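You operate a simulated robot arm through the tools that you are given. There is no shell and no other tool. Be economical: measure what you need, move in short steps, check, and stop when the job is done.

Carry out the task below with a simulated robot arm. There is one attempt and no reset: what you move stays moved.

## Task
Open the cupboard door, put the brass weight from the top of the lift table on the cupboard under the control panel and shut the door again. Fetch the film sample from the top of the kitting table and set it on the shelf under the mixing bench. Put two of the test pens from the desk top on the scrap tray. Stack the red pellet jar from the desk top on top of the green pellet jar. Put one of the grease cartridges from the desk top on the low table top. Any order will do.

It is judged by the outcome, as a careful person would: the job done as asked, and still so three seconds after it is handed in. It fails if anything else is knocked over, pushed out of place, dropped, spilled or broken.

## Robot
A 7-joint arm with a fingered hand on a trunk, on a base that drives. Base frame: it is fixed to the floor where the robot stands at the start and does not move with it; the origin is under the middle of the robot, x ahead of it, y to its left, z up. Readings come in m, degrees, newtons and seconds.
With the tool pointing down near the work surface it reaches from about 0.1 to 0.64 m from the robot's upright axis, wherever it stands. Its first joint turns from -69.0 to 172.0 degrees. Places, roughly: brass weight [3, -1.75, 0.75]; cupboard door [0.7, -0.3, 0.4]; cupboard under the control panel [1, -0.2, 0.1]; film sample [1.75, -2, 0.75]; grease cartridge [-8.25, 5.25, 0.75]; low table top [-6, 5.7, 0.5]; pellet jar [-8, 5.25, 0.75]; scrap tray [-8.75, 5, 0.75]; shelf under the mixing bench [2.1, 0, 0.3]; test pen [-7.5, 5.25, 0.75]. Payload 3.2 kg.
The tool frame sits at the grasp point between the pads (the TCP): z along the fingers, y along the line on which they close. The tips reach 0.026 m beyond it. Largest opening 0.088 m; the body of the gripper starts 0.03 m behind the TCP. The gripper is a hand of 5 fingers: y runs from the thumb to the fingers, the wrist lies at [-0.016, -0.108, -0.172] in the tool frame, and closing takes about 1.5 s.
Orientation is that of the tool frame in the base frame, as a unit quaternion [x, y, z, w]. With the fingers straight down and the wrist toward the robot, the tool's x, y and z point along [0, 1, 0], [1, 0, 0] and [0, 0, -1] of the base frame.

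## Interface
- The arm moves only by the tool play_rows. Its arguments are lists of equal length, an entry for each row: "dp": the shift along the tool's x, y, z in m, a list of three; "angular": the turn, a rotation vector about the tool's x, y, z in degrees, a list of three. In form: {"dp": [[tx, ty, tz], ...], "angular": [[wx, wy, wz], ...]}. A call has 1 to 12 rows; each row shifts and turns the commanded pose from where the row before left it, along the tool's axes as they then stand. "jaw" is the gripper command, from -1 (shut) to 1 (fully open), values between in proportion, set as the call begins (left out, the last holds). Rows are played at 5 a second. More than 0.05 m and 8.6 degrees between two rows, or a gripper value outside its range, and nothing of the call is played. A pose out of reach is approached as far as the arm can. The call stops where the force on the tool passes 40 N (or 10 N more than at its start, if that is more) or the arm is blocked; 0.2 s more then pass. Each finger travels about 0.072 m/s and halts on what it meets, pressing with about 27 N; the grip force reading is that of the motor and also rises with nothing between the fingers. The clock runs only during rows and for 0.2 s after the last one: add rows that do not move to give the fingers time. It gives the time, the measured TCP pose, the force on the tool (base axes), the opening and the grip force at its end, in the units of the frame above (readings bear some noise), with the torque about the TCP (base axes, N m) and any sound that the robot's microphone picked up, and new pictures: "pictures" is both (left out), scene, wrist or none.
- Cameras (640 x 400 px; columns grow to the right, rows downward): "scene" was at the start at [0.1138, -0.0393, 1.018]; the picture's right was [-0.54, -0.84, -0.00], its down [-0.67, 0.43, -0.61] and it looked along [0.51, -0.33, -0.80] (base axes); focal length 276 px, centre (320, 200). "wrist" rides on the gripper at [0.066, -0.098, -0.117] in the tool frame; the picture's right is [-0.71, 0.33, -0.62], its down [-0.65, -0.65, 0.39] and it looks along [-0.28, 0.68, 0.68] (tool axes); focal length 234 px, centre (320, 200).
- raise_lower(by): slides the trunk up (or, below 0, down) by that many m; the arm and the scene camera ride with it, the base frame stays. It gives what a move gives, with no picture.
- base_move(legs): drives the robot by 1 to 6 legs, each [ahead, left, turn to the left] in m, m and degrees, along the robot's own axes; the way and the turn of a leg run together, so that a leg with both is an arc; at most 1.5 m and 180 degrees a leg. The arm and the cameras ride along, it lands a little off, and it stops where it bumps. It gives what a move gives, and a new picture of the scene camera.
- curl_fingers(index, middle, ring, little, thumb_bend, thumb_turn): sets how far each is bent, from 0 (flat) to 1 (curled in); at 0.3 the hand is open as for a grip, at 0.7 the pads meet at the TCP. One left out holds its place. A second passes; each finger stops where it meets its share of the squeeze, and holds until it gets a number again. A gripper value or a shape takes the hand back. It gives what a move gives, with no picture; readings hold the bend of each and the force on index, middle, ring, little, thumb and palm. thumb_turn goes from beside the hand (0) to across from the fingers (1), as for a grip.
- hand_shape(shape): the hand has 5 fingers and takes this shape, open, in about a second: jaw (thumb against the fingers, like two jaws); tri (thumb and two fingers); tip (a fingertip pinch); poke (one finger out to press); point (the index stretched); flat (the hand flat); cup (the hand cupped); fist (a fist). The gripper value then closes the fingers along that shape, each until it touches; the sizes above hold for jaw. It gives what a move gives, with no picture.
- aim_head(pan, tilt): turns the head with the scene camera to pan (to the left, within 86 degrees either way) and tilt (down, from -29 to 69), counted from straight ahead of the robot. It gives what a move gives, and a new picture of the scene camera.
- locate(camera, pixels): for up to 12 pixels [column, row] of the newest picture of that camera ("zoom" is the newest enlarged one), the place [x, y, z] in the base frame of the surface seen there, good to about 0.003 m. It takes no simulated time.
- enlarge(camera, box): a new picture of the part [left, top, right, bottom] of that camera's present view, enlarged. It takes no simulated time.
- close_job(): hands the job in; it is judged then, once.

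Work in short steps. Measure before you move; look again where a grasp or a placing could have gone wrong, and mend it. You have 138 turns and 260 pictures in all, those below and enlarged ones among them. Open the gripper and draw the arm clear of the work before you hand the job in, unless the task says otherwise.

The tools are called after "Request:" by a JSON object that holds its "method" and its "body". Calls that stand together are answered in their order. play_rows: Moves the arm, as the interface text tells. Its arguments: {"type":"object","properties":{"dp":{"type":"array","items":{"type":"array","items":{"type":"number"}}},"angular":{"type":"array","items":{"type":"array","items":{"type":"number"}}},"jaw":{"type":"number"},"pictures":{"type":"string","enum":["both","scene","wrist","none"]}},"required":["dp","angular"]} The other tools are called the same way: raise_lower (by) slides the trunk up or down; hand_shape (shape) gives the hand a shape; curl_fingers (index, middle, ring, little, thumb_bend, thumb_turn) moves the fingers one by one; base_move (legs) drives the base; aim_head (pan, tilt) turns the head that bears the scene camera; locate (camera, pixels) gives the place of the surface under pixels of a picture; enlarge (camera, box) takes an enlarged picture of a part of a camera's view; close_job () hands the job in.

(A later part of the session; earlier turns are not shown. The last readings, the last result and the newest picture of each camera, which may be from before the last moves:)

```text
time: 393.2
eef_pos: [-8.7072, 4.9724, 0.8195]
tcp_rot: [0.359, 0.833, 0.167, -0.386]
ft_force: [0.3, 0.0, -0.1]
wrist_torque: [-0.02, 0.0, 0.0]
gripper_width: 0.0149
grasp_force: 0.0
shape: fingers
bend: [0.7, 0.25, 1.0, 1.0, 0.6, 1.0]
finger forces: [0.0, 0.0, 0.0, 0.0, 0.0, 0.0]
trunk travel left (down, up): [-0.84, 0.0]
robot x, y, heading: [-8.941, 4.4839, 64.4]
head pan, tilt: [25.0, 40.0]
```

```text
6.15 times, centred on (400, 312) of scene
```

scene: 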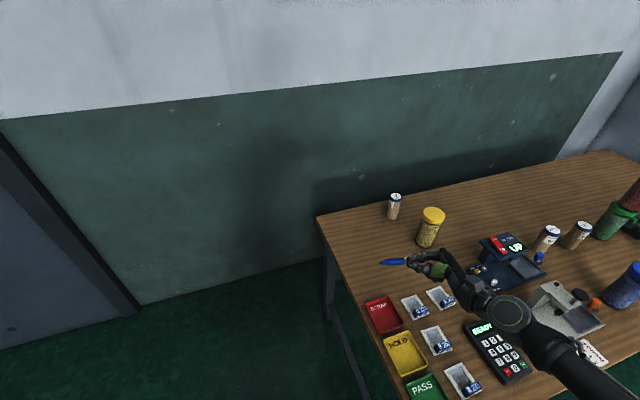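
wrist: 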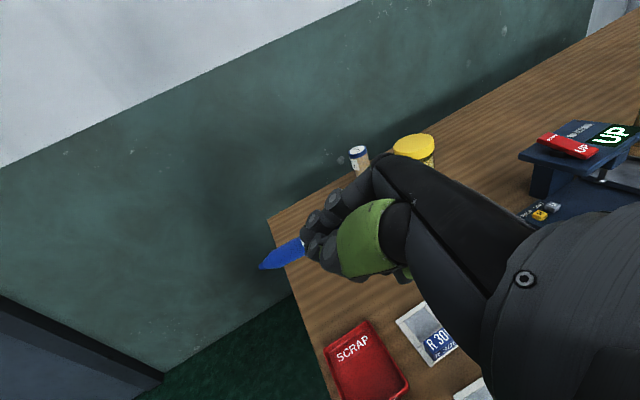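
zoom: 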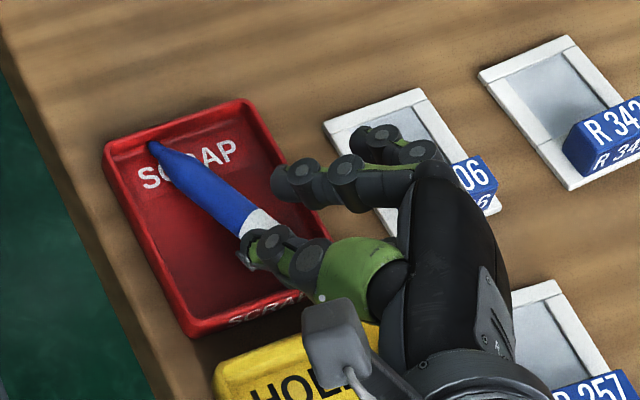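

The pen has dropped into the tray along the diagonal and no finger touches it. I rise straight up.

Request:
{"method": "play_rows", "body": {"dp": [[0.0076, 0, -0.0065], [0.0115, 0, -0.0097], [0.0229, 0, -0.0194], [0.0306, 0, -0.0258], [0.0306, 0, -0.0258], [0, 0, 0]], "angular": [[0, 0, 0], [0, 0, 0], [0, 0, 0], [0, 0, 0], [0, 0, 0], [0, 0, 0]], "pictures": "none"}}

Request:
{"method": "enlarge", "body": {"camera": "wrist", "box": [160, 160, 440, 360]}}

Request:
{"method": "locate", "body": {"camera": "zoom", "pixels": [[200, 250], [250, 250], [300, 250], [250, 300], [200, 300], [300, 300], [350, 300]]}}

```text
time: 394.6
eef_pos: [-8.7049, 4.9736, 0.9547]
tcp_rot: [0.359, 0.833, 0.167, -0.386]
ft_force: [-0.4, 0.5, -0.5]
wrist_torque: [0.0, 0.0, 0.0]
gripper_width: 0.0153
grasp_force: 0.0
shape: fingers
bend: [0.7, 0.25, 1.0, 1.0, 0.6, 1.0]
finger forces: [0.0, 0.1, 0.0, 0.0, 0.0, 0.0]
trunk travel left (down, up): [-0.84, 0.0]
robot x, y, heading: [-8.9415, 4.4832, 64.5]
head pan, tilt: [25.0, 40.0]
```

```text
2.00 times, centred on (300, 260) of wrist
```

zoom: 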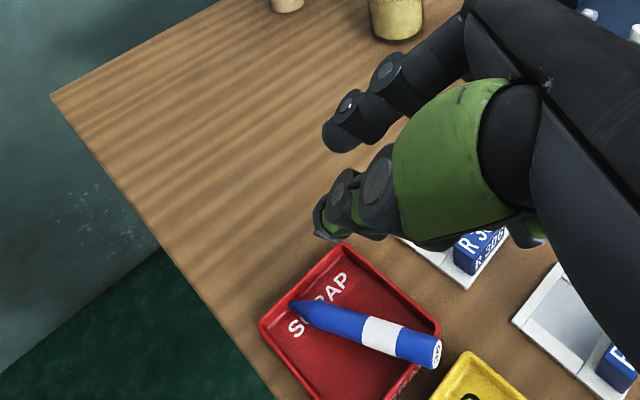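

```text
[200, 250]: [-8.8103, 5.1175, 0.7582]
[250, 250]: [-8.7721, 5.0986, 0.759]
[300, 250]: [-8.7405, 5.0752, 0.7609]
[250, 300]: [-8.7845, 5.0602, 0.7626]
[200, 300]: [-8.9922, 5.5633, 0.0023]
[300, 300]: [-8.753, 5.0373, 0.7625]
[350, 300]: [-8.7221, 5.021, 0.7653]
```

Pen 1 lies securely in the scrap tray. I restore the hand to tool-down, then return to the rack for the green pen.

Request:
{"method": "play_rows", "body": {"dp": [[0, 0, 0], [0, 0, 0], [0, 0, 0], [0, 0, 0], [0, 0, 0], [0, 0, 0], [0, 0, 0], [0, 0, 0], [0, 0, 0], [0, 0, 0]], "angular": [[6.1, 0, -5.2], [0, -8.3, 0], [0, -8.3, 0], [0, -8.3, 0], [0, -8.3, 0], [0, -8.3, 0], [0, -8.4, 0], [0, 0, -6.5], [0, 0, -6.5], [0, 0, 0]], "jaw": -0.3, "pictures": "none"}}

Request:
{"method": "base_move", "body": {"legs": [[-0.5, 0, 0], [0, 0, 43.8], [-0.25, 0, 0], [0, -1.4, 0], [0, -0.57, 0]]}}

```text
time: 396.8
eef_pos: [-8.7057, 4.976, 0.9556]
tcp_rot: [0.221, 0.975, -0.001, 0.003]
ft_force: [-0.5, -0.8, 0.5]
wrist_torque: [-0.04, -0.03, -0.03]
gripper_width: 0.0308
grasp_force: 0.0
shape: jaw
bend: [0.56, 0.49, 0.73, 0.55, 0.4, 1.0]
finger forces: [0.0, 0.0, 0.0, 0.0, 0.0, 0.0]
out of reach, approached as far as the arm can: row 7
trunk travel left (down, up): [-0.84, 0.0]
robot x, y, heading: [-8.9459, 4.4849, 64.5]
head pan, tilt: [25.0, 40.0]
```

```text
time: 412.6
eef_pos: [-7.3626, 4.9038, 0.9568]
tcp_rot: [-0.145, 0.989, 0.0, 0.002]
ft_force: [-0.9, 0.4, -0.3]
wrist_torque: [0.01, 0.0, -0.01]
gripper_width: 0.0307
grasp_force: 0.0
shape: jaw
bend: [0.56, 0.49, 0.73, 0.55, 0.4, 1.0]
finger forces: [0.0, 0.0, 0.0, 0.0, 0.1, 0.0]
trunk travel left (down, up): [-0.84, 0.0]
robot x, y, heading: [-7.2028, 4.3799, 106.5]
head pan, tilt: [25.0, 40.0]
```

scene: 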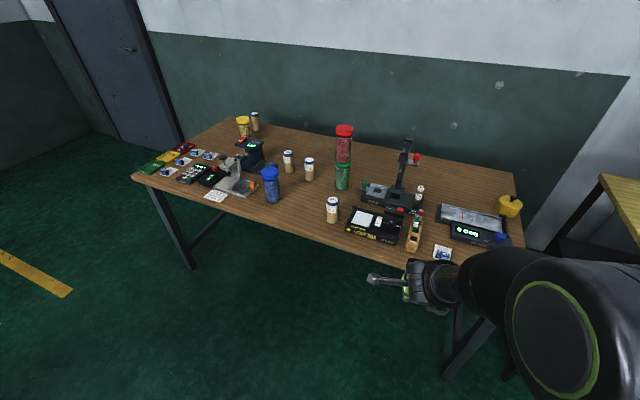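

I drive ahead 0.34 with a slight turn to bring the hand over the green pen.

Request:
{"method": "base_move", "body": {"legs": [[0.343, 0, 1.8]]}}

Request:
{"method": "enlarge", "body": {"camera": "wrist", "box": [200, 160, 424, 320]}}

```text
time: 414.9
eef_pos: [-7.4796, 5.2264, 0.956]
tcp_rot: [-0.16, 0.987, 0.0, 0.001]
ft_force: [-0.2, -0.4, 0.4]
wrist_torque: [0.01, 0.02, -0.01]
gripper_width: 0.0305
grasp_force: 0.0
shape: jaw
bend: [0.56, 0.49, 0.73, 0.55, 0.4, 1.0]
finger forces: [0.0, 0.1, 0.0, 0.1, 0.1, 0.0]
trunk travel left (down, up): [-0.84, 0.0]
robot x, y, heading: [-7.3083, 4.706, 108.3]
head pan, tilt: [25.0, 40.0]
```

scene: 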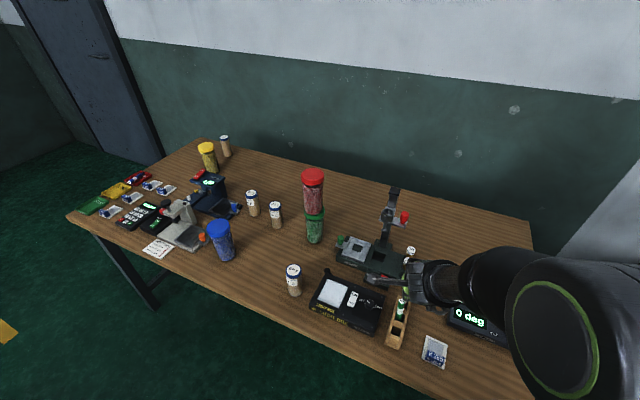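

```text
2.50 times, centred on (312, 240) of wrist
```

zoom: 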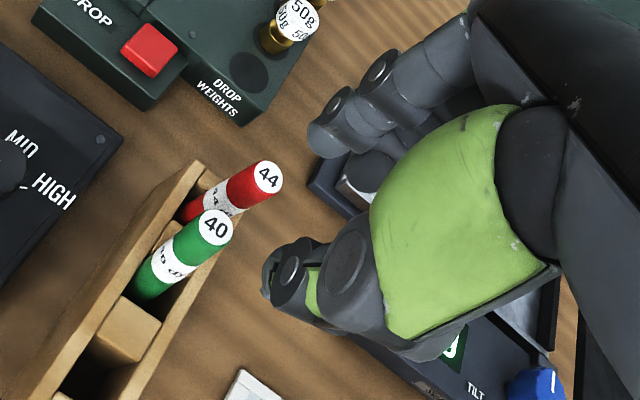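

Request:
{"method": "locate", "body": {"camera": "zoom", "pixels": [[215, 229], [200, 220], [230, 237], [266, 178]]}}

Request:
{"method": "play_rows", "body": {"dp": [[-0.002, 0, 0.02], [-0.001, 0, 0.02], [0, 0, 0.01], [0, 0, 0]], "angular": [[0, 0, 0], [0, 0, 0], [0, 0, 0], [0, 0, 0]], "pictures": "none"}}

```text
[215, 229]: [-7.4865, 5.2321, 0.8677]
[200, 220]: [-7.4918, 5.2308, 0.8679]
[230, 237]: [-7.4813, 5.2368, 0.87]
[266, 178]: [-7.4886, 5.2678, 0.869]
```

```text
time: 415.9
eef_pos: [-7.4775, 5.2288, 0.9067]
tcp_rot: [-0.159, 0.987, 0.0, 0.001]
ft_force: [-0.5, 0.6, -0.7]
wrist_torque: [-0.01, 0.0, 0.05]
gripper_width: 0.0306
grasp_force: 0.0
shape: jaw
bend: [0.56, 0.49, 0.73, 0.55, 0.4, 1.0]
finger forces: [0.0, 0.1, 0.0, 0.1, 0.0, 0.1]
trunk travel left (down, up): [-0.84, 0.0]
robot x, y, heading: [-7.3098, 4.7067, 108.3]
head pan, tilt: [25.0, 40.0]
```

The green pen now leans ~1 cm at the top toward (-7.4865,5.2325). I narrow the opening, re-centre and descend.

Request:
{"method": "play_rows", "body": {"dp": [[0.0052, 0.0034, 0.005], [0, 0, 0.015], [0, 0, 0.015], [0, 0, 0.014], [0, 0, 0]], "angular": [[0, 0, 0], [0, 0, 0], [0, 0, 0], [0, 0, 0], [0, 0, 0]], "jaw": -0.45, "pictures": "none"}}

Request:
{"method": "enlarge", "body": {"camera": "wrist", "box": [200, 160, 424, 320]}}

```text
time: 417.1
eef_pos: [-7.4821, 5.2306, 0.8576]
tcp_rot: [-0.158, 0.987, 0.001, 0.002]
ft_force: [0.3, -0.7, 0.3]
wrist_torque: [-0.02, -0.03, 0.02]
gripper_width: 0.0244
grasp_force: 0.1
shape: jaw
bend: [0.59, 0.53, 0.73, 0.58, 0.44, 1.0]
finger forces: [0.0, 0.0, 0.0, 0.0, 0.1, 0.0]
trunk travel left (down, up): [-0.84, 0.0]
robot x, y, heading: [-7.3095, 4.7074, 108.3]
head pan, tilt: [25.0, 40.0]
```

```text
2.50 times, centred on (312, 240) of wrist
```

zoom: 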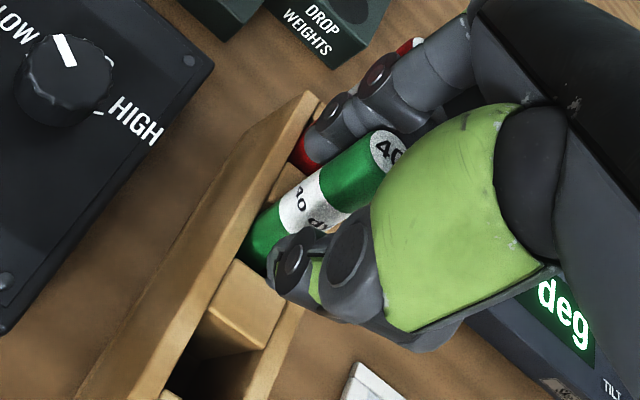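

Green is straddled cleanly. I close, lift, and drive back to the tray pose.

Request:
{"method": "play_rows", "body": {"dp": [[0, 0, 0], [0, 0, 0], [0, 0, 0], [0, 0, 0], [0, 0, 0], [0, 0, 0]], "angular": [[0, 0, 0], [0, 0, 0], [0, 0, 0], [0, 0, 0], [0, 0, 0], [0, 0, 0]], "jaw": -1, "pictures": "none"}}

Request:
{"method": "play_rows", "body": {"dp": [[0, 0, -0.01], [0, 0, -0.025], [0, 0, -0.03], [0, 0, -0.03], [0, 0, -0.03], [0, 0, -0.03], [0, 0, 0]], "angular": [[0, 0, 0], [0, 0, 0], [0, 0, 0], [0, 0, 0], [0, 0, 0], [0, 0, 0], [0, 0, 0]], "pictures": "wrist"}}

Request:
{"method": "base_move", "body": {"legs": [[-0.31, 0, 0], [0, 1.4, 0], [0, 0.55, 0], [0, 0, -43.9]]}}

```text
time: 418.4
eef_pos: [-7.4818, 5.2291, 0.8576]
tcp_rot: [-0.159, 0.987, 0.001, 0.0]
ft_force: [1.5, -2.5, -0.4]
wrist_torque: [-0.08, -0.07, 0.01]
gripper_width: 0.0075
grasp_force: 26.7
shape: jaw
bend: [0.66, 0.66, 0.62, 0.7, 0.57, 1.0]
finger forces: [12.2, 7.2, 0.0, 0.0, 23.1, 0.0]
trunk travel left (down, up): [-0.84, 0.0]
robot x, y, heading: [-7.3088, 4.7062, 108.3]
head pan, tilt: [25.0, 40.0]
```

```text
time: 420.1
eef_pos: [-7.4837, 5.2293, 1.0145]
tcp_rot: [-0.159, 0.987, 0.0, 0.003]
ft_force: [-0.2, 0.1, -0.2]
wrist_torque: [0.0, 0.02, 0.02]
gripper_width: 0.0073
grasp_force: 26.9
shape: jaw
bend: [0.66, 0.66, 0.62, 0.7, 0.57, 1.0]
finger forces: [13.8, 8.6, 0.0, 0.0, 22.1, 0.0]
trunk travel left (down, up): [-0.84, 0.0]
robot x, y, heading: [-7.3089, 4.708, 108.4]
head pan, tilt: [25.0, 40.0]
```

wrist: 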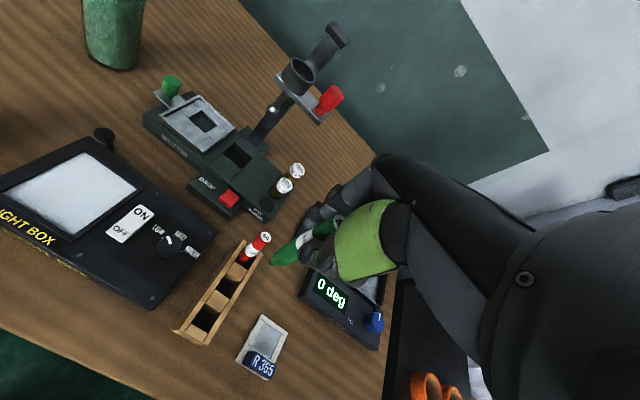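

```text
time: 433.5
eef_pos: [-8.8286, 4.3169, 1.0122]
tcp_rot: [0.224, 0.975, 0.0, 0.002]
ft_force: [0.1, 0.0, -0.4]
wrist_torque: [0.0, 0.0, 0.01]
gripper_width: 0.0071
grasp_force: 26.9
shape: jaw
bend: [0.66, 0.66, 0.62, 0.7, 0.58, 1.0]
finger forces: [13.9, 8.6, 0.1, 0.0, 21.8, 0.1]
trunk travel left (down, up): [-0.84, 0.0]
robot x, y, heading: [-9.0684, 3.8201, 64.1]
head pan, tilt: [25.0, 40.0]
```

scene: 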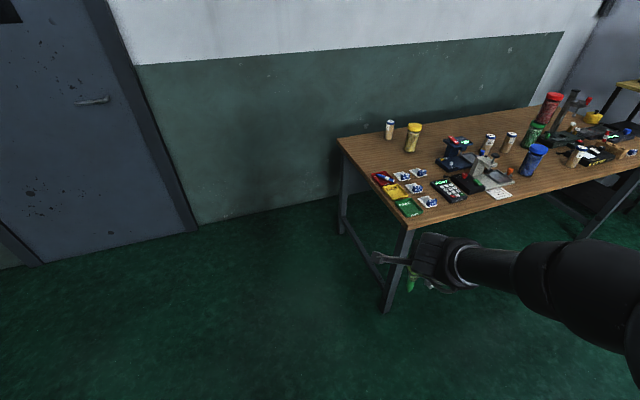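

Pen 2 is held well. I move to the tray, curl ring/little away, and roll and yaw the hand as before.

Request:
{"method": "curl_fingers", "body": {"ring": 1, "little": 1}}

Request:
{"method": "base_move", "body": {"legs": [[0, 0.177, 0], [0.649, 0, 0]]}}

Request:
{"method": "play_rows", "body": {"dp": [[0, 0, 0], [0, 0, 0], [0, 0, 0], [0, 0, 0], [0, 0, 0], [0, 0, 0], [0, 0, 0], [0, 0, 0], [0, 0, 0], [0, 0, 0]], "angular": [[0, 8, 0], [0, 8, 0], [0, 8, 0], [0, 8, 0], [0, 8, 0], [0, 8, 0], [-5.2, 0, 4.68], [-5.2, 0, 4.68], [-5.2, 0, 4.68], [0, 0, 0]], "pictures": "none"}}

Request:
{"method": "enlarge", "body": {"camera": "scene", "box": [340, 230, 460, 320]}}

```text
time: 434.5
eef_pos: [-8.8295, 4.3152, 1.0126]
tcp_rot: [0.224, 0.975, 0.0, 0.002]
ft_force: [0.0, -0.9, 0.6]
wrist_torque: [-0.02, -0.06, -0.01]
gripper_width: 0.0091
grasp_force: 21.9
shape: fingers
bend: [0.66, 0.66, 1.0, 1.0, 0.58, 1.0]
finger forces: [13.8, 8.7, 0.0, 0.0, 22.0, 0.1]
trunk travel left (down, up): [-0.84, 0.0]
robot x, y, heading: [-9.0721, 3.8193, 64.2]
head pan, tilt: [25.0, 40.0]
```

```text
time: 439.2
eef_pos: [-8.7135, 4.9776, 1.0131]
tcp_rot: [0.221, 0.975, 0.0, 0.002]
ft_force: [0.6, -0.6, -0.3]
wrist_torque: [0.0, -0.01, 0.01]
gripper_width: 0.0091
grasp_force: 21.8
shape: fingers
bend: [0.66, 0.66, 1.0, 1.0, 0.58, 1.0]
finger forces: [13.8, 8.8, 0.1, 0.0, 22.0, 0.0]
trunk travel left (down, up): [-0.84, 0.0]
robot x, y, heading: [-8.9481, 4.4815, 64.6]
head pan, tilt: [25.0, 40.0]
```

scene: 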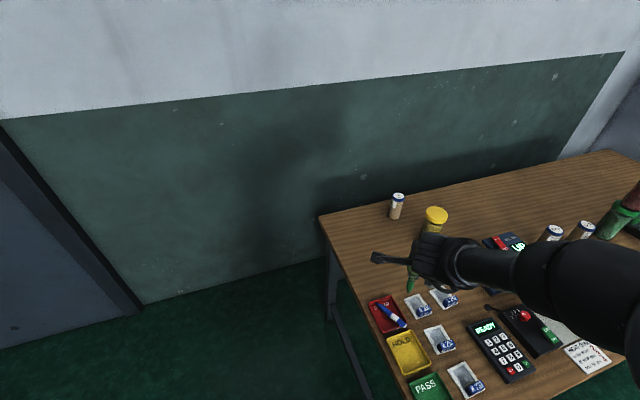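

```text
time: 441.4
eef_pos: [-8.7141, 4.9765, 1.0131]
tcp_rot: [0.362, 0.84, 0.161, -0.372]
ft_force: [0.1, 0.1, 0.4]
wrist_torque: [-0.03, 0.0, 0.01]
gripper_width: 0.0091
grasp_force: 23.2
shape: fingers
bend: [0.66, 0.66, 1.0, 1.0, 0.58, 1.0]
finger forces: [14.8, 9.7, 0.0, 0.1, 21.9, 0.0]
trunk travel left (down, up): [-0.84, 0.0]
robot x, y, heading: [-8.9508, 4.4772, 64.7]
head pan, tilt: [25.0, 40.0]
```

```text
4.44 times, centred on (400, 275) of scene
```

zoom: 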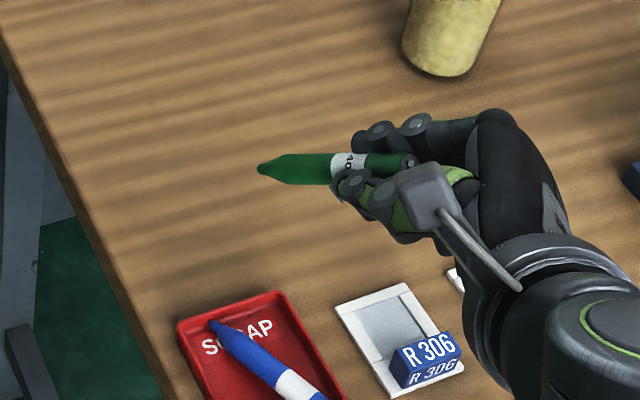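

Request:
{"method": "locate", "body": {"camera": "zoom", "pixels": [[216, 326], [250, 355], [300, 388], [263, 169], [300, 168], [330, 168], [390, 163], [412, 160]]}}

```text
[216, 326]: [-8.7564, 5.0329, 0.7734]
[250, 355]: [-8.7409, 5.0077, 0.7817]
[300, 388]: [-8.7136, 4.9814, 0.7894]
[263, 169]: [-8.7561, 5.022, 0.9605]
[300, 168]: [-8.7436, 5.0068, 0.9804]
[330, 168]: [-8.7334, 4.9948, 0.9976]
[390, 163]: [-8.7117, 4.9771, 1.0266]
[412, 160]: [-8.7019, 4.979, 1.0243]
```

Pen 1 lies nearly along the tray's long side with room on its left; pen 2 is already parallel to it. I lower pen 2 toward that spot.

Request:
{"method": "play_rows", "body": {"dp": [[-0.0243, -0.0009, 0.0214], [-0.0243, -0.0009, 0.0214], [-0.0243, -0.0009, 0.0214], [-0.0243, -0.0009, 0.0214], [-0.0243, -0.0009, 0.0214], [-0.0104, -0.0009, 0.0092], [0, 0, 0]], "angular": [[0, 0, 0], [0, 0, 0], [0, 0, 0], [0, 0, 0], [0, 0, 0], [0, 0, 0], [0, 0, 0]], "pictures": "none"}}

Request:
{"method": "enlarge", "body": {"camera": "scene", "box": [350, 270, 440, 340]}}

Request:
{"method": "enlarge", "body": {"camera": "wrist", "box": [200, 160, 440, 335]}}

Request:
{"method": "locate", "body": {"camera": "zoom", "pixels": [[180, 245], [190, 240], [215, 225], [240, 215]]}}

```text
time: 443.0
eef_pos: [-8.7158, 4.9717, 0.8357]
tcp_rot: [0.36, 0.84, 0.16, -0.372]
ft_force: [-0.4, 0.2, -0.7]
wrist_torque: [-0.02, 0.05, -0.01]
gripper_width: 0.0088
grasp_force: 23.8
shape: fingers
bend: [0.66, 0.66, 1.0, 1.0, 0.58, 1.0]
finger forces: [15.2, 10.3, 0.0, 0.0, 21.9, 0.0]
trunk travel left (down, up): [-0.84, 0.0]
robot x, y, heading: [-8.9509, 4.4798, 64.7]
head pan, tilt: [25.0, 40.0]
```

```text
5.71 times, centred on (395, 305) of scene
```

zoom: 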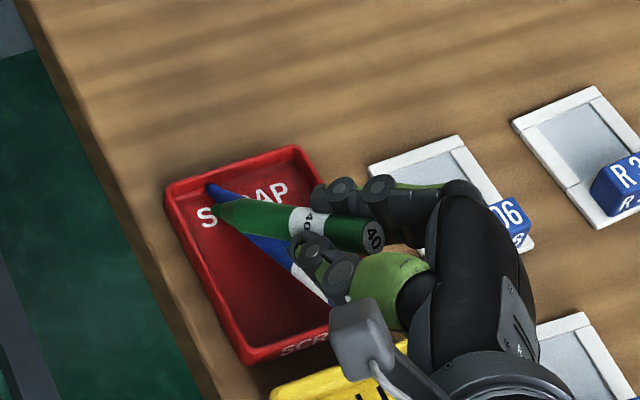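

```text
2.29 times, centred on (320, 248) of wrist
```

zoom: 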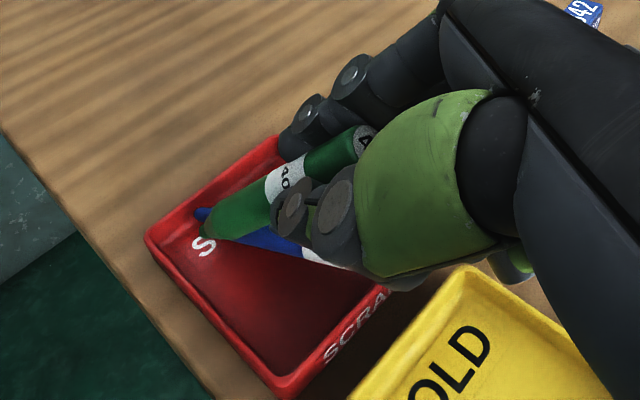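

```text
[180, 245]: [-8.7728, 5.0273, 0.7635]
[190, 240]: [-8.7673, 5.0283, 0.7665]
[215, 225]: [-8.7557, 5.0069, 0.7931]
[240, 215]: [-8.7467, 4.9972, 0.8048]
```

Pen 2 is parallel to and 1.6 cm beside pen 1. I lower another 1.2 cm and open index and middle first.

Request:
{"method": "play_rows", "body": {"dp": [[-0.0045, -0.002, 0.004], [-0.0044, 0, 0.0041], [0, 0, 0]], "angular": [[0, 0, 0], [0, 0, 0], [0, 0, 0]], "pictures": "none"}}

Request:
{"method": "curl_fingers", "body": {"index": 0.3, "middle": 0.2}}

Request:
{"method": "enlarge", "body": {"camera": "wrist", "box": [200, 160, 440, 335]}}

Request:
{"method": "enlarge", "body": {"camera": "scene", "box": [350, 270, 440, 340]}}

```text
time: 443.8
eef_pos: [-8.7169, 4.9703, 0.8248]
tcp_rot: [0.361, 0.84, 0.16, -0.372]
ft_force: [-1.1, 0.6, 1.4]
wrist_torque: [0.04, 0.02, 0.03]
gripper_width: 0.0089
grasp_force: 22.8
shape: fingers
bend: [0.66, 0.66, 1.0, 1.0, 0.82, 1.0]
finger forces: [16.0, 9.2, 0.1, 0.1, 21.9, 0.0]
trunk travel left (down, up): [-0.84, 0.0]
robot x, y, heading: [-8.9467, 4.4776, 64.6]
head pan, tilt: [25.0, 40.0]
```

```text
time: 444.8
eef_pos: [-8.7165, 4.9701, 0.8253]
tcp_rot: [0.36, 0.84, 0.161, -0.373]
ft_force: [1.5, 0.4, -0.3]
wrist_torque: [0.0, -0.01, 0.01]
gripper_width: 0.0167
grasp_force: 0.1
shape: fingers
bend: [0.3, 0.2, 1.0, 1.0, 0.96, 1.0]
finger forces: [0.0, 0.0, 0.1, 0.0, 0.0, 0.0]
trunk travel left (down, up): [-0.84, 0.0]
robot x, y, heading: [-8.9504, 4.4799, 64.6]
head pan, tilt: [25.0, 40.0]
```

```text
2.29 times, centred on (320, 248) of wrist
```

zoom: 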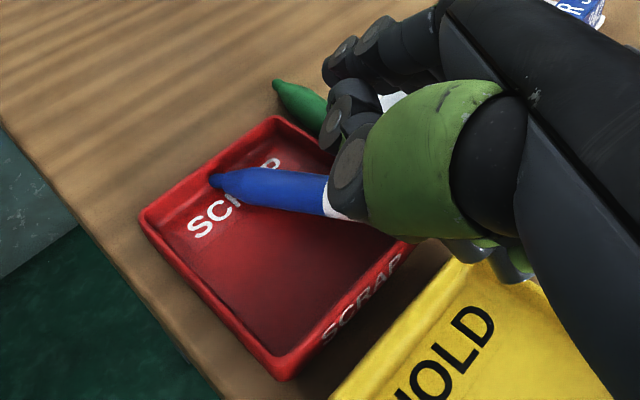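

```text
5.71 times, centred on (395, 305) of scene
```

zoom: 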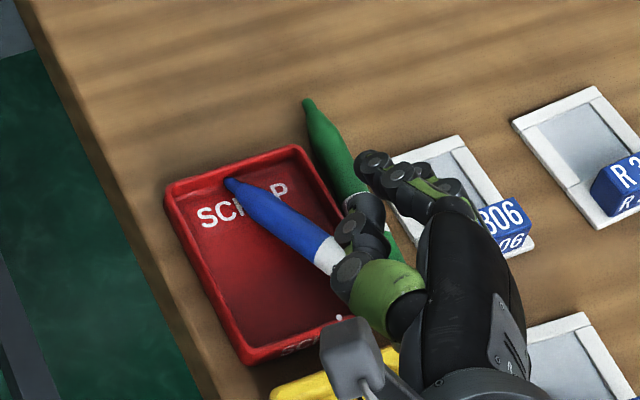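

The thumb flicked pen 2 over the rim; it lies on the desk right beside the tray. I rise, turn the hand to tool-down with only index and thumb out, and measure to pick it up again.

Request:
{"method": "play_rows", "body": {"dp": [[0.0111, 0, -0.0101], [0.0223, 0, -0.0202], [0.03, 0, -0.027], [0.033, 0, -0.0299], [0, 0, 0], [0, 0, 0], [0, 0, 0], [0, 0, 0], [0, 0, 0], [0, 0, 0]], "angular": [[0, 0, 0], [0, 0, 0], [0, 0, 0], [0, 0, 0], [0, -8, 0], [0, -8, 0], [0, -8, 0], [0, -8, 0], [0, -8, 0], [0, -8, 0]], "pictures": "none"}}

Request:
{"method": "play_rows", "body": {"dp": [[0, 0, 0], [0, 0, 0], [0, 0, 0], [0, 0, 0]], "angular": [[0, 0, 8.4], [0, 0, 8.4], [0, 0, 8.4], [0, 0, 0]], "pictures": "none"}}

Request:
{"method": "curl_fingers", "body": {"index": 0.56, "middle": 1, "ring": 1, "little": 1, "thumb_bend": 0.4, "thumb_turn": 1}}

Request:
{"method": "enlarge", "body": {"camera": "scene", "box": [350, 260, 450, 340]}}

Request:
{"method": "enlarge", "body": {"camera": "wrist", "box": [160, 120, 480, 320]}}

```text
time: 447.0
eef_pos: [-8.7187, 4.9704, 0.9557]
tcp_rot: [0.394, 0.919, 0.0, 0.004]
ft_force: [0.6, 0.1, 0.6]
wrist_torque: [0.0, 0.0, 0.02]
gripper_width: 0.0168
grasp_force: 0.1
shape: fingers
bend: [0.3, 0.2, 1.0, 1.0, 0.97, 1.0]
finger forces: [0.0, 0.0, 0.1, 0.0, 0.0, 0.0]
trunk travel left (down, up): [-0.84, 0.0]
robot x, y, heading: [-8.9523, 4.4822, 64.7]
head pan, tilt: [25.0, 40.0]
```

```text
time: 448.0
eef_pos: [-8.717, 4.9712, 0.9556]
tcp_rot: [0.586, 0.81, 0.001, 0.003]
ft_force: [-0.4, 0.2, -0.1]
wrist_torque: [0.01, 0.01, -0.02]
gripper_width: 0.0172
grasp_force: 0.1
shape: fingers
bend: [0.3, 0.2, 1.0, 1.0, 0.97, 1.0]
finger forces: [0.0, 0.0, 0.0, 0.1, 0.0, 0.0]
trunk travel left (down, up): [-0.84, 0.0]
robot x, y, heading: [-8.9531, 4.4799, 64.6]
head pan, tilt: [25.0, 40.0]
```

```text
time: 449.0
eef_pos: [-8.7183, 4.971, 0.9547]
tcp_rot: [0.586, 0.81, 0.001, 0.003]
ft_force: [0.2, 0.0, 0.2]
wrist_torque: [-0.01, -0.01, 0.01]
gripper_width: 0.05
grasp_force: 0.1
shape: fingers
bend: [0.56, 1.0, 1.0, 1.0, 0.4, 0.99]
finger forces: [0.0, 0.0, 0.0, 0.0, 0.1, 0.1]
trunk travel left (down, up): [-0.84, 0.0]
robot x, y, heading: [-8.9508, 4.4791, 64.5]
head pan, tilt: [25.0, 40.0]
```

```text
5.00 times, centred on (400, 300) of scene
```

zoom: 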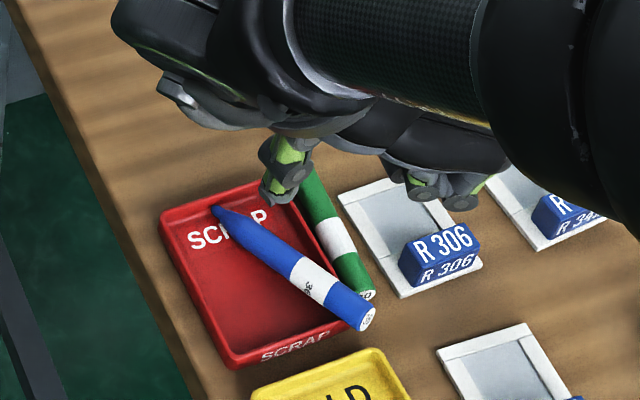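

```text
2.00 times, centred on (320, 220) of wrist
```

zoom: 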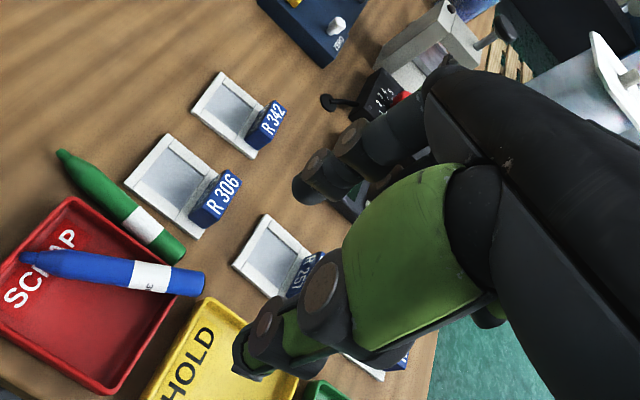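

Request:
{"method": "locate", "body": {"camera": "zoom", "pixels": [[64, 157], [80, 170], [95, 184], [115, 202], [145, 225], [178, 252], [74, 202], [128, 182], [180, 230], [195, 283], [155, 275], [180, 300]]}}

```text
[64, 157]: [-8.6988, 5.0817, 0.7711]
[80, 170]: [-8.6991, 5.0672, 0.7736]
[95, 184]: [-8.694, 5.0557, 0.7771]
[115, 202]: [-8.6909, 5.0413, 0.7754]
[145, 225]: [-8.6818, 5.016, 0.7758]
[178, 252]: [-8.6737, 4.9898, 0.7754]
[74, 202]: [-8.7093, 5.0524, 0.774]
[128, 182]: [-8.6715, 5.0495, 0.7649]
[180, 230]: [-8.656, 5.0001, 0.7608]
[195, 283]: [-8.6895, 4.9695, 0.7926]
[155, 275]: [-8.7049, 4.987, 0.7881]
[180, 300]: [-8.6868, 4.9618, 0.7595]
```

The green pen lies flat on the desk along the tray's right side; its tapered end sticks out ~2 cm behind the tray and can be pinched. I shift the base back-left and bring the hand above that end.

Request:
{"method": "base_move", "body": {"legs": [[0.0725, 0.069, 0]]}}

Request:
{"method": "curl_fingers", "body": {"index": 0.56, "middle": 0.49, "thumb_bend": 0.4}}

Request:
{"method": "play_rows", "body": {"dp": [[-0.004, 0.026, 0.02], [-0.004, 0.026, 0.03], [0, 0, 0.03], [0, 0, 0.02], [0, 0, 0]], "angular": [[0, 0, 0], [0, 0, 0], [0, 0, 0], [0, 0, 0], [0, 0, 0]], "pictures": "none"}}

Request:
{"method": "enlarge", "body": {"camera": "wrist", "box": [200, 140, 424, 300]}}

Request:
{"method": "locate", "body": {"camera": "zoom", "pixels": [[150, 200], [200, 250], [220, 270], [180, 230], [250, 300], [120, 250]]}}

```text
time: 450.1
eef_pos: [-8.748, 5.0635, 0.9558]
tcp_rot: [0.585, 0.811, 0.0, 0.002]
ft_force: [0.0, -0.4, 0.0]
wrist_torque: [0.05, 0.01, 0.02]
gripper_width: 0.0501
grasp_force: 0.1
shape: fingers
bend: [0.56, 1.0, 1.0, 1.0, 0.4, 0.99]
finger forces: [0.0, 0.0, 0.1, 0.0, 0.1, 0.0]
trunk travel left (down, up): [-0.84, 0.0]
robot x, y, heading: [-8.9798, 4.5705, 64.2]
head pan, tilt: [25.0, 40.0]
```

scene: 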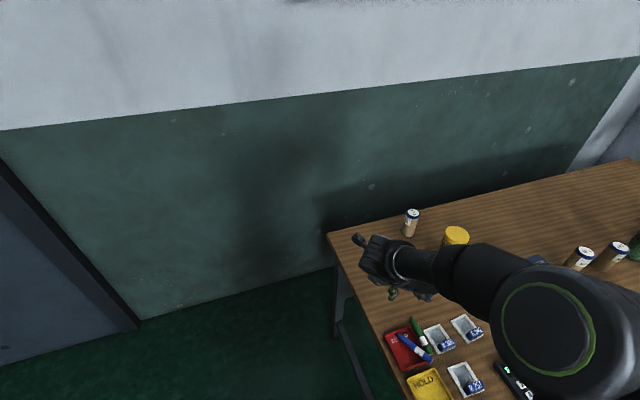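

```text
time: 451.1
eef_pos: [-8.748, 5.0641, 0.9562]
tcp_rot: [0.586, 0.81, 0.0, 0.003]
ft_force: [0.1, 0.2, 0.7]
wrist_torque: [0.02, 0.0, 0.0]
gripper_width: 0.0501
grasp_force: 0.1
shape: fingers
bend: [0.56, 0.49, 1.0, 1.0, 0.4, 0.99]
finger forces: [0.1, 0.0, 0.0, 0.0, 0.0, 0.0]
trunk travel left (down, up): [-0.84, 0.0]
robot x, y, heading: [-8.9848, 4.5738, 64.3]
head pan, tilt: [25.0, 40.0]
```

```text
time: 452.3
eef_pos: [-8.6956, 5.0738, 0.8546]
tcp_rot: [0.585, 0.811, 0.002, 0.001]
ft_force: [0.6, 0.9, 0.5]
wrist_torque: [0.02, 0.02, 0.02]
gripper_width: 0.05
grasp_force: 0.1
shape: fingers
bend: [0.56, 0.49, 1.0, 1.0, 0.4, 0.99]
finger forces: [0.1, 0.1, 0.0, 0.0, 0.1, 0.0]
trunk travel left (down, up): [-0.84, 0.0]
robot x, y, heading: [-8.9825, 4.5738, 64.7]
head pan, tilt: [25.0, 40.0]
```

```text
2.50 times, centred on (312, 220) of wrist
```

zoom: 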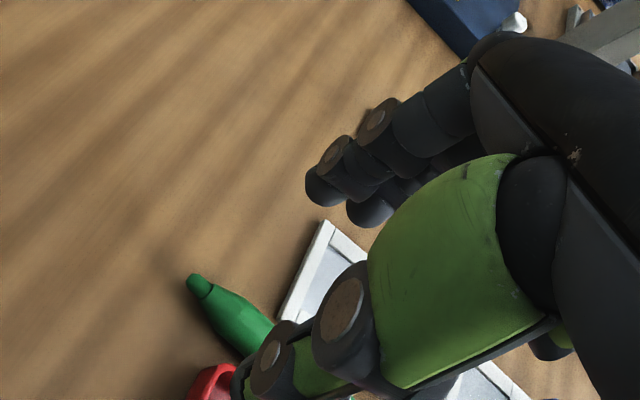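

```text
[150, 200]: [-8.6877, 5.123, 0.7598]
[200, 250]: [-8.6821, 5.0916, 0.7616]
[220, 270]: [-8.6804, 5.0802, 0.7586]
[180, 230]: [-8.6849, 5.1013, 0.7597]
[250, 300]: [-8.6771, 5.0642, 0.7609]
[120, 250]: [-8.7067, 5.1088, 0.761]
```

The hand is centred over the pen's end. I descend and pinch with index, middle and thumb.

Request:
{"method": "play_rows", "body": {"dp": [[-0.001, 0, 0.02], [0, 0, 0.02], [0, 0, 0.015], [0, 0, 0.009], [0, 0, 0]], "angular": [[0, 0, 0], [0, 0, 0], [0, 0, 0], [0, 0, 0], [0, 0, 0]], "pictures": "none"}}

Request:
{"method": "curl_fingers", "body": {"index": 0.72, "middle": 0.7, "thumb_bend": 0.72}}

Request:
{"method": "enlarge", "body": {"camera": "wrist", "box": [200, 140, 424, 300]}}

```text
time: 453.5
eef_pos: [-8.6956, 5.0735, 0.7908]
tcp_rot: [0.585, 0.811, 0.0, 0.001]
ft_force: [0.2, 0.1, 1.5]
wrist_torque: [0.03, -0.05, -0.01]
gripper_width: 0.05
grasp_force: 0.7
shape: fingers
bend: [0.56, 0.49, 1.0, 1.0, 0.4, 0.98]
finger forces: [0.0, 0.7, 0.1, 0.0, 0.6, 0.0]
trunk travel left (down, up): [-0.84, 0.0]
robot x, y, heading: [-8.9795, 4.5731, 64.3]
head pan, tilt: [25.0, 40.0]
```

```text
time: 454.5
eef_pos: [-8.6954, 5.0721, 0.7912]
tcp_rot: [0.585, 0.811, 0.001, 0.003]
ft_force: [-1.0, -0.6, 0.0]
wrist_torque: [0.01, 0.02, -0.03]
gripper_width: 0.0072
grasp_force: 4.6
shape: fingers
bend: [0.72, 0.67, 1.0, 1.0, 0.67, 1.0]
finger forces: [1.3, 3.0, 0.0, 0.1, 4.4, 0.0]
trunk travel left (down, up): [-0.84, 0.0]
robot x, y, heading: [-8.9838, 4.5719, 64.6]
head pan, tilt: [25.0, 40.0]
```

```text
2.50 times, centred on (312, 220) of wrist
```

zoom: 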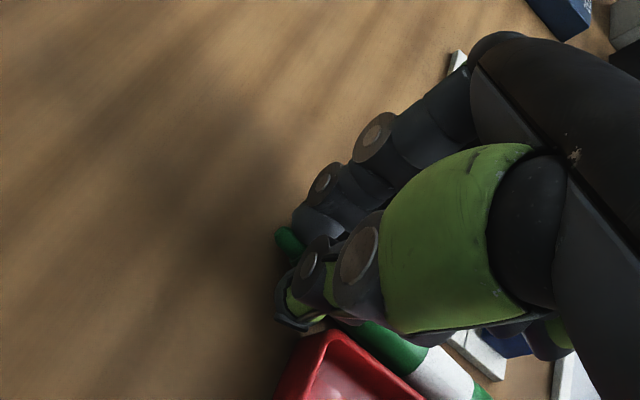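

The pen's end is pinched lightly; I tighten and lift 6 cm.

Request:
{"method": "curl_fingers", "body": {"index": 0.8, "middle": 0.78, "thumb_bend": 0.8}}

Request:
{"method": "play_rows", "body": {"dp": [[0, 0, -0.01], [0, 0, -0.02], [0, 0, -0.03], [0, 0, 0]], "angular": [[0, 0, 0], [0, 0, 0], [0, 0, 0], [0, 0, 0]], "pictures": "none"}}

Request:
{"method": "enlarge", "body": {"camera": "wrist", "box": [200, 140, 440, 320]}}

Request:
{"method": "enlarge", "body": {"camera": "scene", "box": [360, 270, 480, 360]}}

```text
time: 455.5
eef_pos: [-8.696, 5.0708, 0.7909]
tcp_rot: [0.586, 0.811, 0.0, 0.002]
ft_force: [0.5, 0.4, -0.2]
wrist_torque: [0.07, -0.02, 0.05]
gripper_width: 0.0059
grasp_force: 15.2
shape: fingers
bend: [0.79, 0.76, 1.0, 1.0, 0.64, 1.0]
finger forces: [8.2, 8.2, 0.0, 0.0, 15.1, 0.0]
trunk travel left (down, up): [-0.84, 0.0]
robot x, y, heading: [-8.9784, 4.5752, 64.3]
head pan, tilt: [25.0, 40.0]
```

```text
time: 456.5
eef_pos: [-8.6969, 5.0727, 0.8507]
tcp_rot: [0.586, 0.81, -0.001, 0.002]
ft_force: [0.0, 0.4, 0.3]
wrist_torque: [0.0, -0.01, -0.01]
gripper_width: 0.0007
grasp_force: 10.6
shape: fingers
bend: [0.8, 0.76, 1.0, 1.0, 0.65, 1.0]
finger forces: [0.0, 7.6, 0.0, 0.0, 13.4, 0.0]
trunk travel left (down, up): [-0.84, 0.0]
robot x, y, heading: [-8.9792, 4.5747, 64.8]
head pan, tilt: [25.0, 40.0]
```

```text
2.22 times, centred on (320, 230) of wrist
```

zoom: 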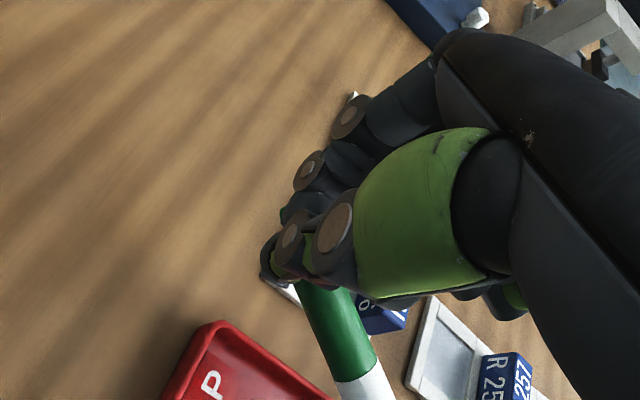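

```text
4.44 times, centred on (420, 315) of scene
```

zoom: 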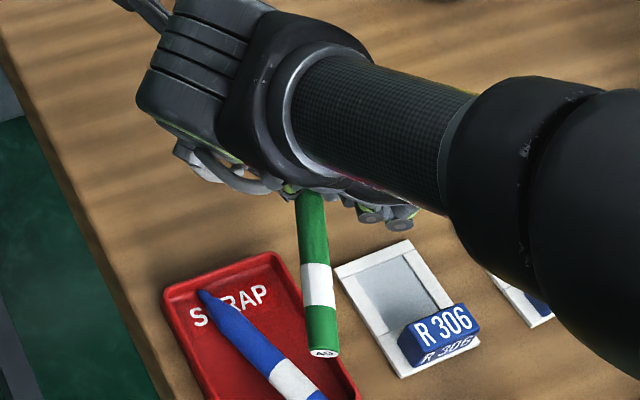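

The pen is lifted by its tip, hanging nearly level. I raise 4 cm more and carry it 8 cm left over the free left side of the tray.

Request:
{"method": "play_rows", "body": {"dp": [[0, 0, -0.02], [0, 0, -0.02], [-0.008, -0.02, 0], [-0.008, -0.02, 0], [-0.008, -0.02, 0], [-0.009, -0.02, 0], [0, 0, 0]], "angular": [[0, 0, 0], [0, 0, 0], [0, 0, 0], [0, 0, 0], [0, 0, 0], [0, 0, 0], [0, 0, 0]], "pictures": "none"}}

Request:
{"method": "enlarge", "body": {"camera": "wrist", "box": [160, 160, 480, 400]}}

Request:
{"method": "locate", "body": {"camera": "zoom", "pixels": [[290, 260], [310, 300], [330, 340], [345, 370], [240, 350], [200, 300], [280, 290]]}}

Request:
{"method": "enlarge", "body": {"camera": "scene", "box": [350, 270, 470, 360]}}

```text
time: 458.1
eef_pos: [-8.7614, 5.0156, 0.8901]
tcp_rot: [0.586, 0.81, -0.001, 0.002]
ft_force: [-0.6, 0.1, -0.6]
wrist_torque: [0.0, 0.01, 0.0]
gripper_width: 0.0007
grasp_force: 9.8
shape: fingers
bend: [0.8, 0.76, 1.0, 1.0, 0.65, 1.0]
finger forces: [0.1, 7.5, 0.0, 0.0, 13.3, 0.1]
trunk travel left (down, up): [-0.84, 0.0]
robot x, y, heading: [-8.9821, 4.5725, 64.4]
head pan, tilt: [25.0, 40.0]
```

```text
1.67 times, centred on (320, 280) of wrist
```

zoom: 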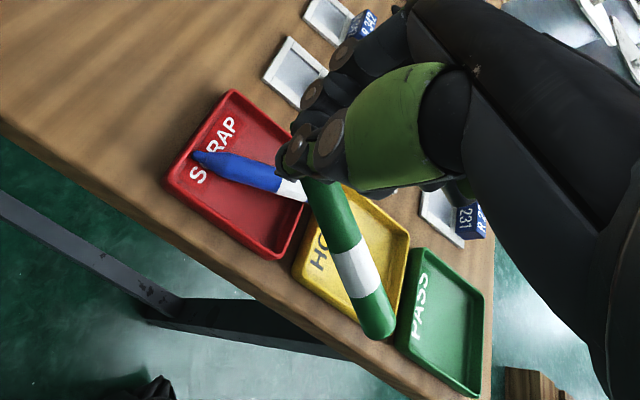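

```text
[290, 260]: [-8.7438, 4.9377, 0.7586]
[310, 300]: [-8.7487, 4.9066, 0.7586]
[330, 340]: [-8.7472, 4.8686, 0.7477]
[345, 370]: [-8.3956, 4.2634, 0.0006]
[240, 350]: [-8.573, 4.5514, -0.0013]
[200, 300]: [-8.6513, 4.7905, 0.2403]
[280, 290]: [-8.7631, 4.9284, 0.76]
```

```text
4.44 times, centred on (410, 315) of scene
```

zoom: 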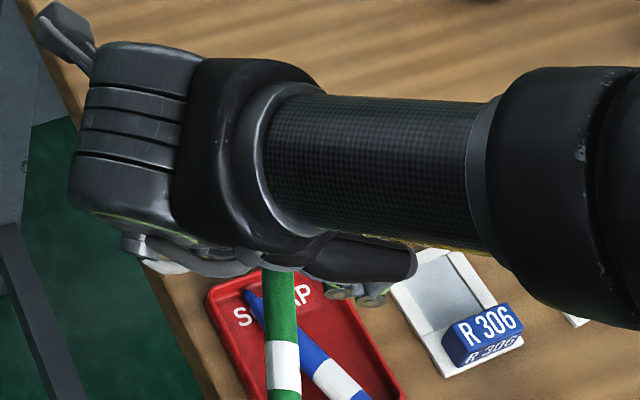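

Request:
{"method": "locate", "body": {"camera": "zoom", "pixels": [[280, 285], [281, 320], [283, 365], [285, 392], [212, 310], [249, 296], [330, 370]]}}

```text
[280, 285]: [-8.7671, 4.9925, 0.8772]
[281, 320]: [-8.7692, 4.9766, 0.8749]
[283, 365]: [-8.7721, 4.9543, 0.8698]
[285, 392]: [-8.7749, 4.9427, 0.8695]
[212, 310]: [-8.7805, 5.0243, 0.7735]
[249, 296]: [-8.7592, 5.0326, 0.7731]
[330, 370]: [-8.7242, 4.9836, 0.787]
```

Pen 2 points front-left now; I rotate 32° so that it lines up with the tray's left side, then lower and release both sides together.

Request:
{"method": "play_rows", "body": {"dp": [[0, 0, 0], [0, 0, 0], [0, 0, 0], [0, 0, 0], [0, 0, 0.02], [0, 0, 0.02], [0, 0, 0.02], [0, 0, 0.015], [0, 0, 0.008], [0, 0, 0]], "angular": [[0, 0, -8], [0, 0, -8], [0, 0, -8], [0, 0, -8], [0, 0, 0], [0, 0, 0], [0, 0, 0], [0, 0, 0], [0, 0, 0], [0, 0, 0]], "pictures": "none"}}

Request:
{"method": "enlarge", "body": {"camera": "wrist", "box": [200, 160, 440, 340]}}

Request:
{"method": "enlarge", "body": {"camera": "scene", "box": [350, 270, 470, 360]}}

```text
time: 460.3
eef_pos: [-8.7616, 5.0156, 0.808]
tcp_rot: [0.34, 0.94, 0.0, 0.001]
ft_force: [-0.1, -0.5, -1.0]
wrist_torque: [-0.04, 0.02, 0.02]
gripper_width: 0.0007
grasp_force: 10.7
shape: fingers
bend: [0.8, 0.76, 1.0, 1.0, 0.65, 1.0]
finger forces: [0.0, 7.6, 0.0, 0.0, 12.9, 0.0]
trunk travel left (down, up): [-0.84, 0.0]
robot x, y, heading: [-8.9824, 4.5746, 64.5]
head pan, tilt: [25.0, 40.0]
```

```text
2.22 times, centred on (320, 250) of wrist
```

zoom: 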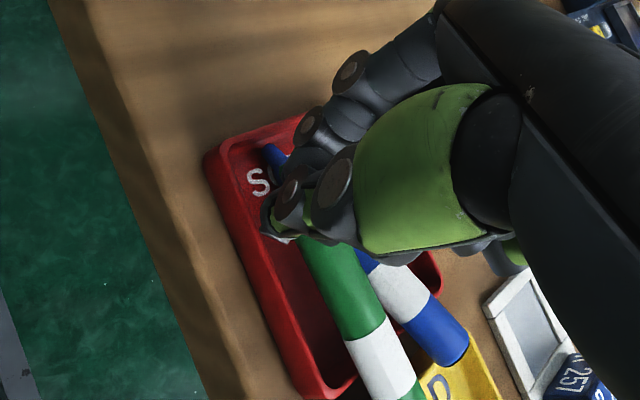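

```text
4.44 times, centred on (410, 315) of scene
```

zoom: 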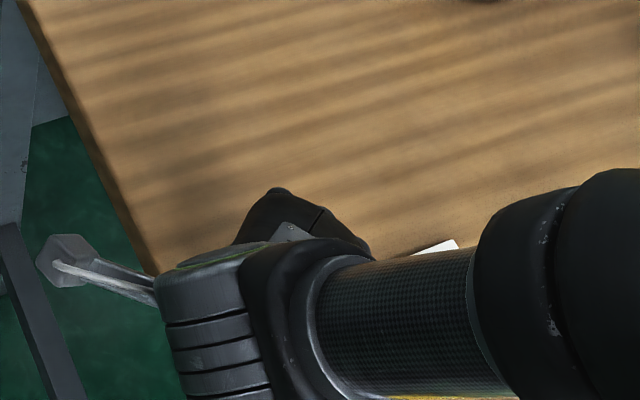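

Pen 2 is over the tray, left of and parallel to pen 1. I open both sides at once, then rise.

Request:
{"method": "curl_fingers", "body": {"index": 0.5, "middle": 0.45, "thumb_bend": 0.4}}

Request:
{"method": "play_rows", "body": {"dp": [[0, 0, -0.01], [0, 0, -0.03], [0, 0, -0.04], [0, 0, -0.05], [0, 0, -0.04], [0, 0, 0]], "angular": [[0, 0, 0], [0, 0, 0], [0, 0, 0], [0, 0, 0], [0, 0, 0], [0, 0, 0]], "pictures": "wrist"}}

```text
time: 461.3
eef_pos: [-8.7623, 5.0151, 0.8083]
tcp_rot: [0.34, 0.94, 0.0, 0.001]
ft_force: [-0.4, -0.3, 0.5]
wrist_torque: [-0.03, 0.02, 0.01]
gripper_width: 0.0558
grasp_force: 0.0
shape: fingers
bend: [0.5, 0.45, 1.0, 1.0, 0.4, 0.99]
finger forces: [0.1, 0.0, 0.0, 0.0, 0.1, 0.1]
trunk travel left (down, up): [-0.84, 0.0]
robot x, y, heading: [-8.9824, 4.5744, 64.5]
head pan, tilt: [25.0, 40.0]
```

```text
time: 462.7
eef_pos: [-8.7631, 5.0153, 0.9779]
tcp_rot: [0.339, 0.941, -0.001, 0.001]
ft_force: [0.2, -0.6, -0.4]
wrist_torque: [-0.02, 0.01, 0.02]
gripper_width: 0.0563
grasp_force: 0.1
shape: fingers
bend: [0.5, 0.45, 1.0, 1.0, 0.4, 0.99]
finger forces: [0.0, 0.0, 0.0, 0.0, 0.1, 0.0]
trunk travel left (down, up): [-0.84, 0.0]
robot x, y, heading: [-8.9792, 4.5743, 64.4]
head pan, tilt: [25.0, 40.0]
```

wrist: 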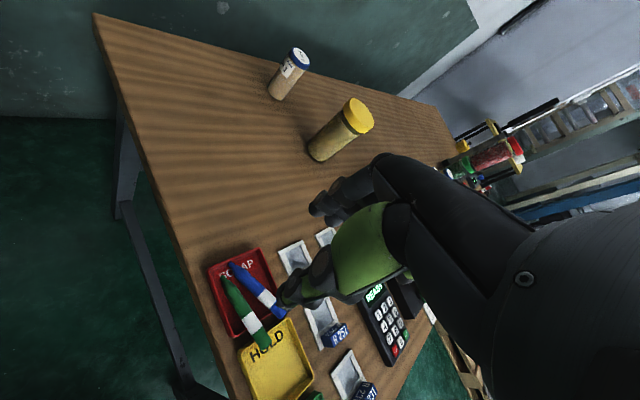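

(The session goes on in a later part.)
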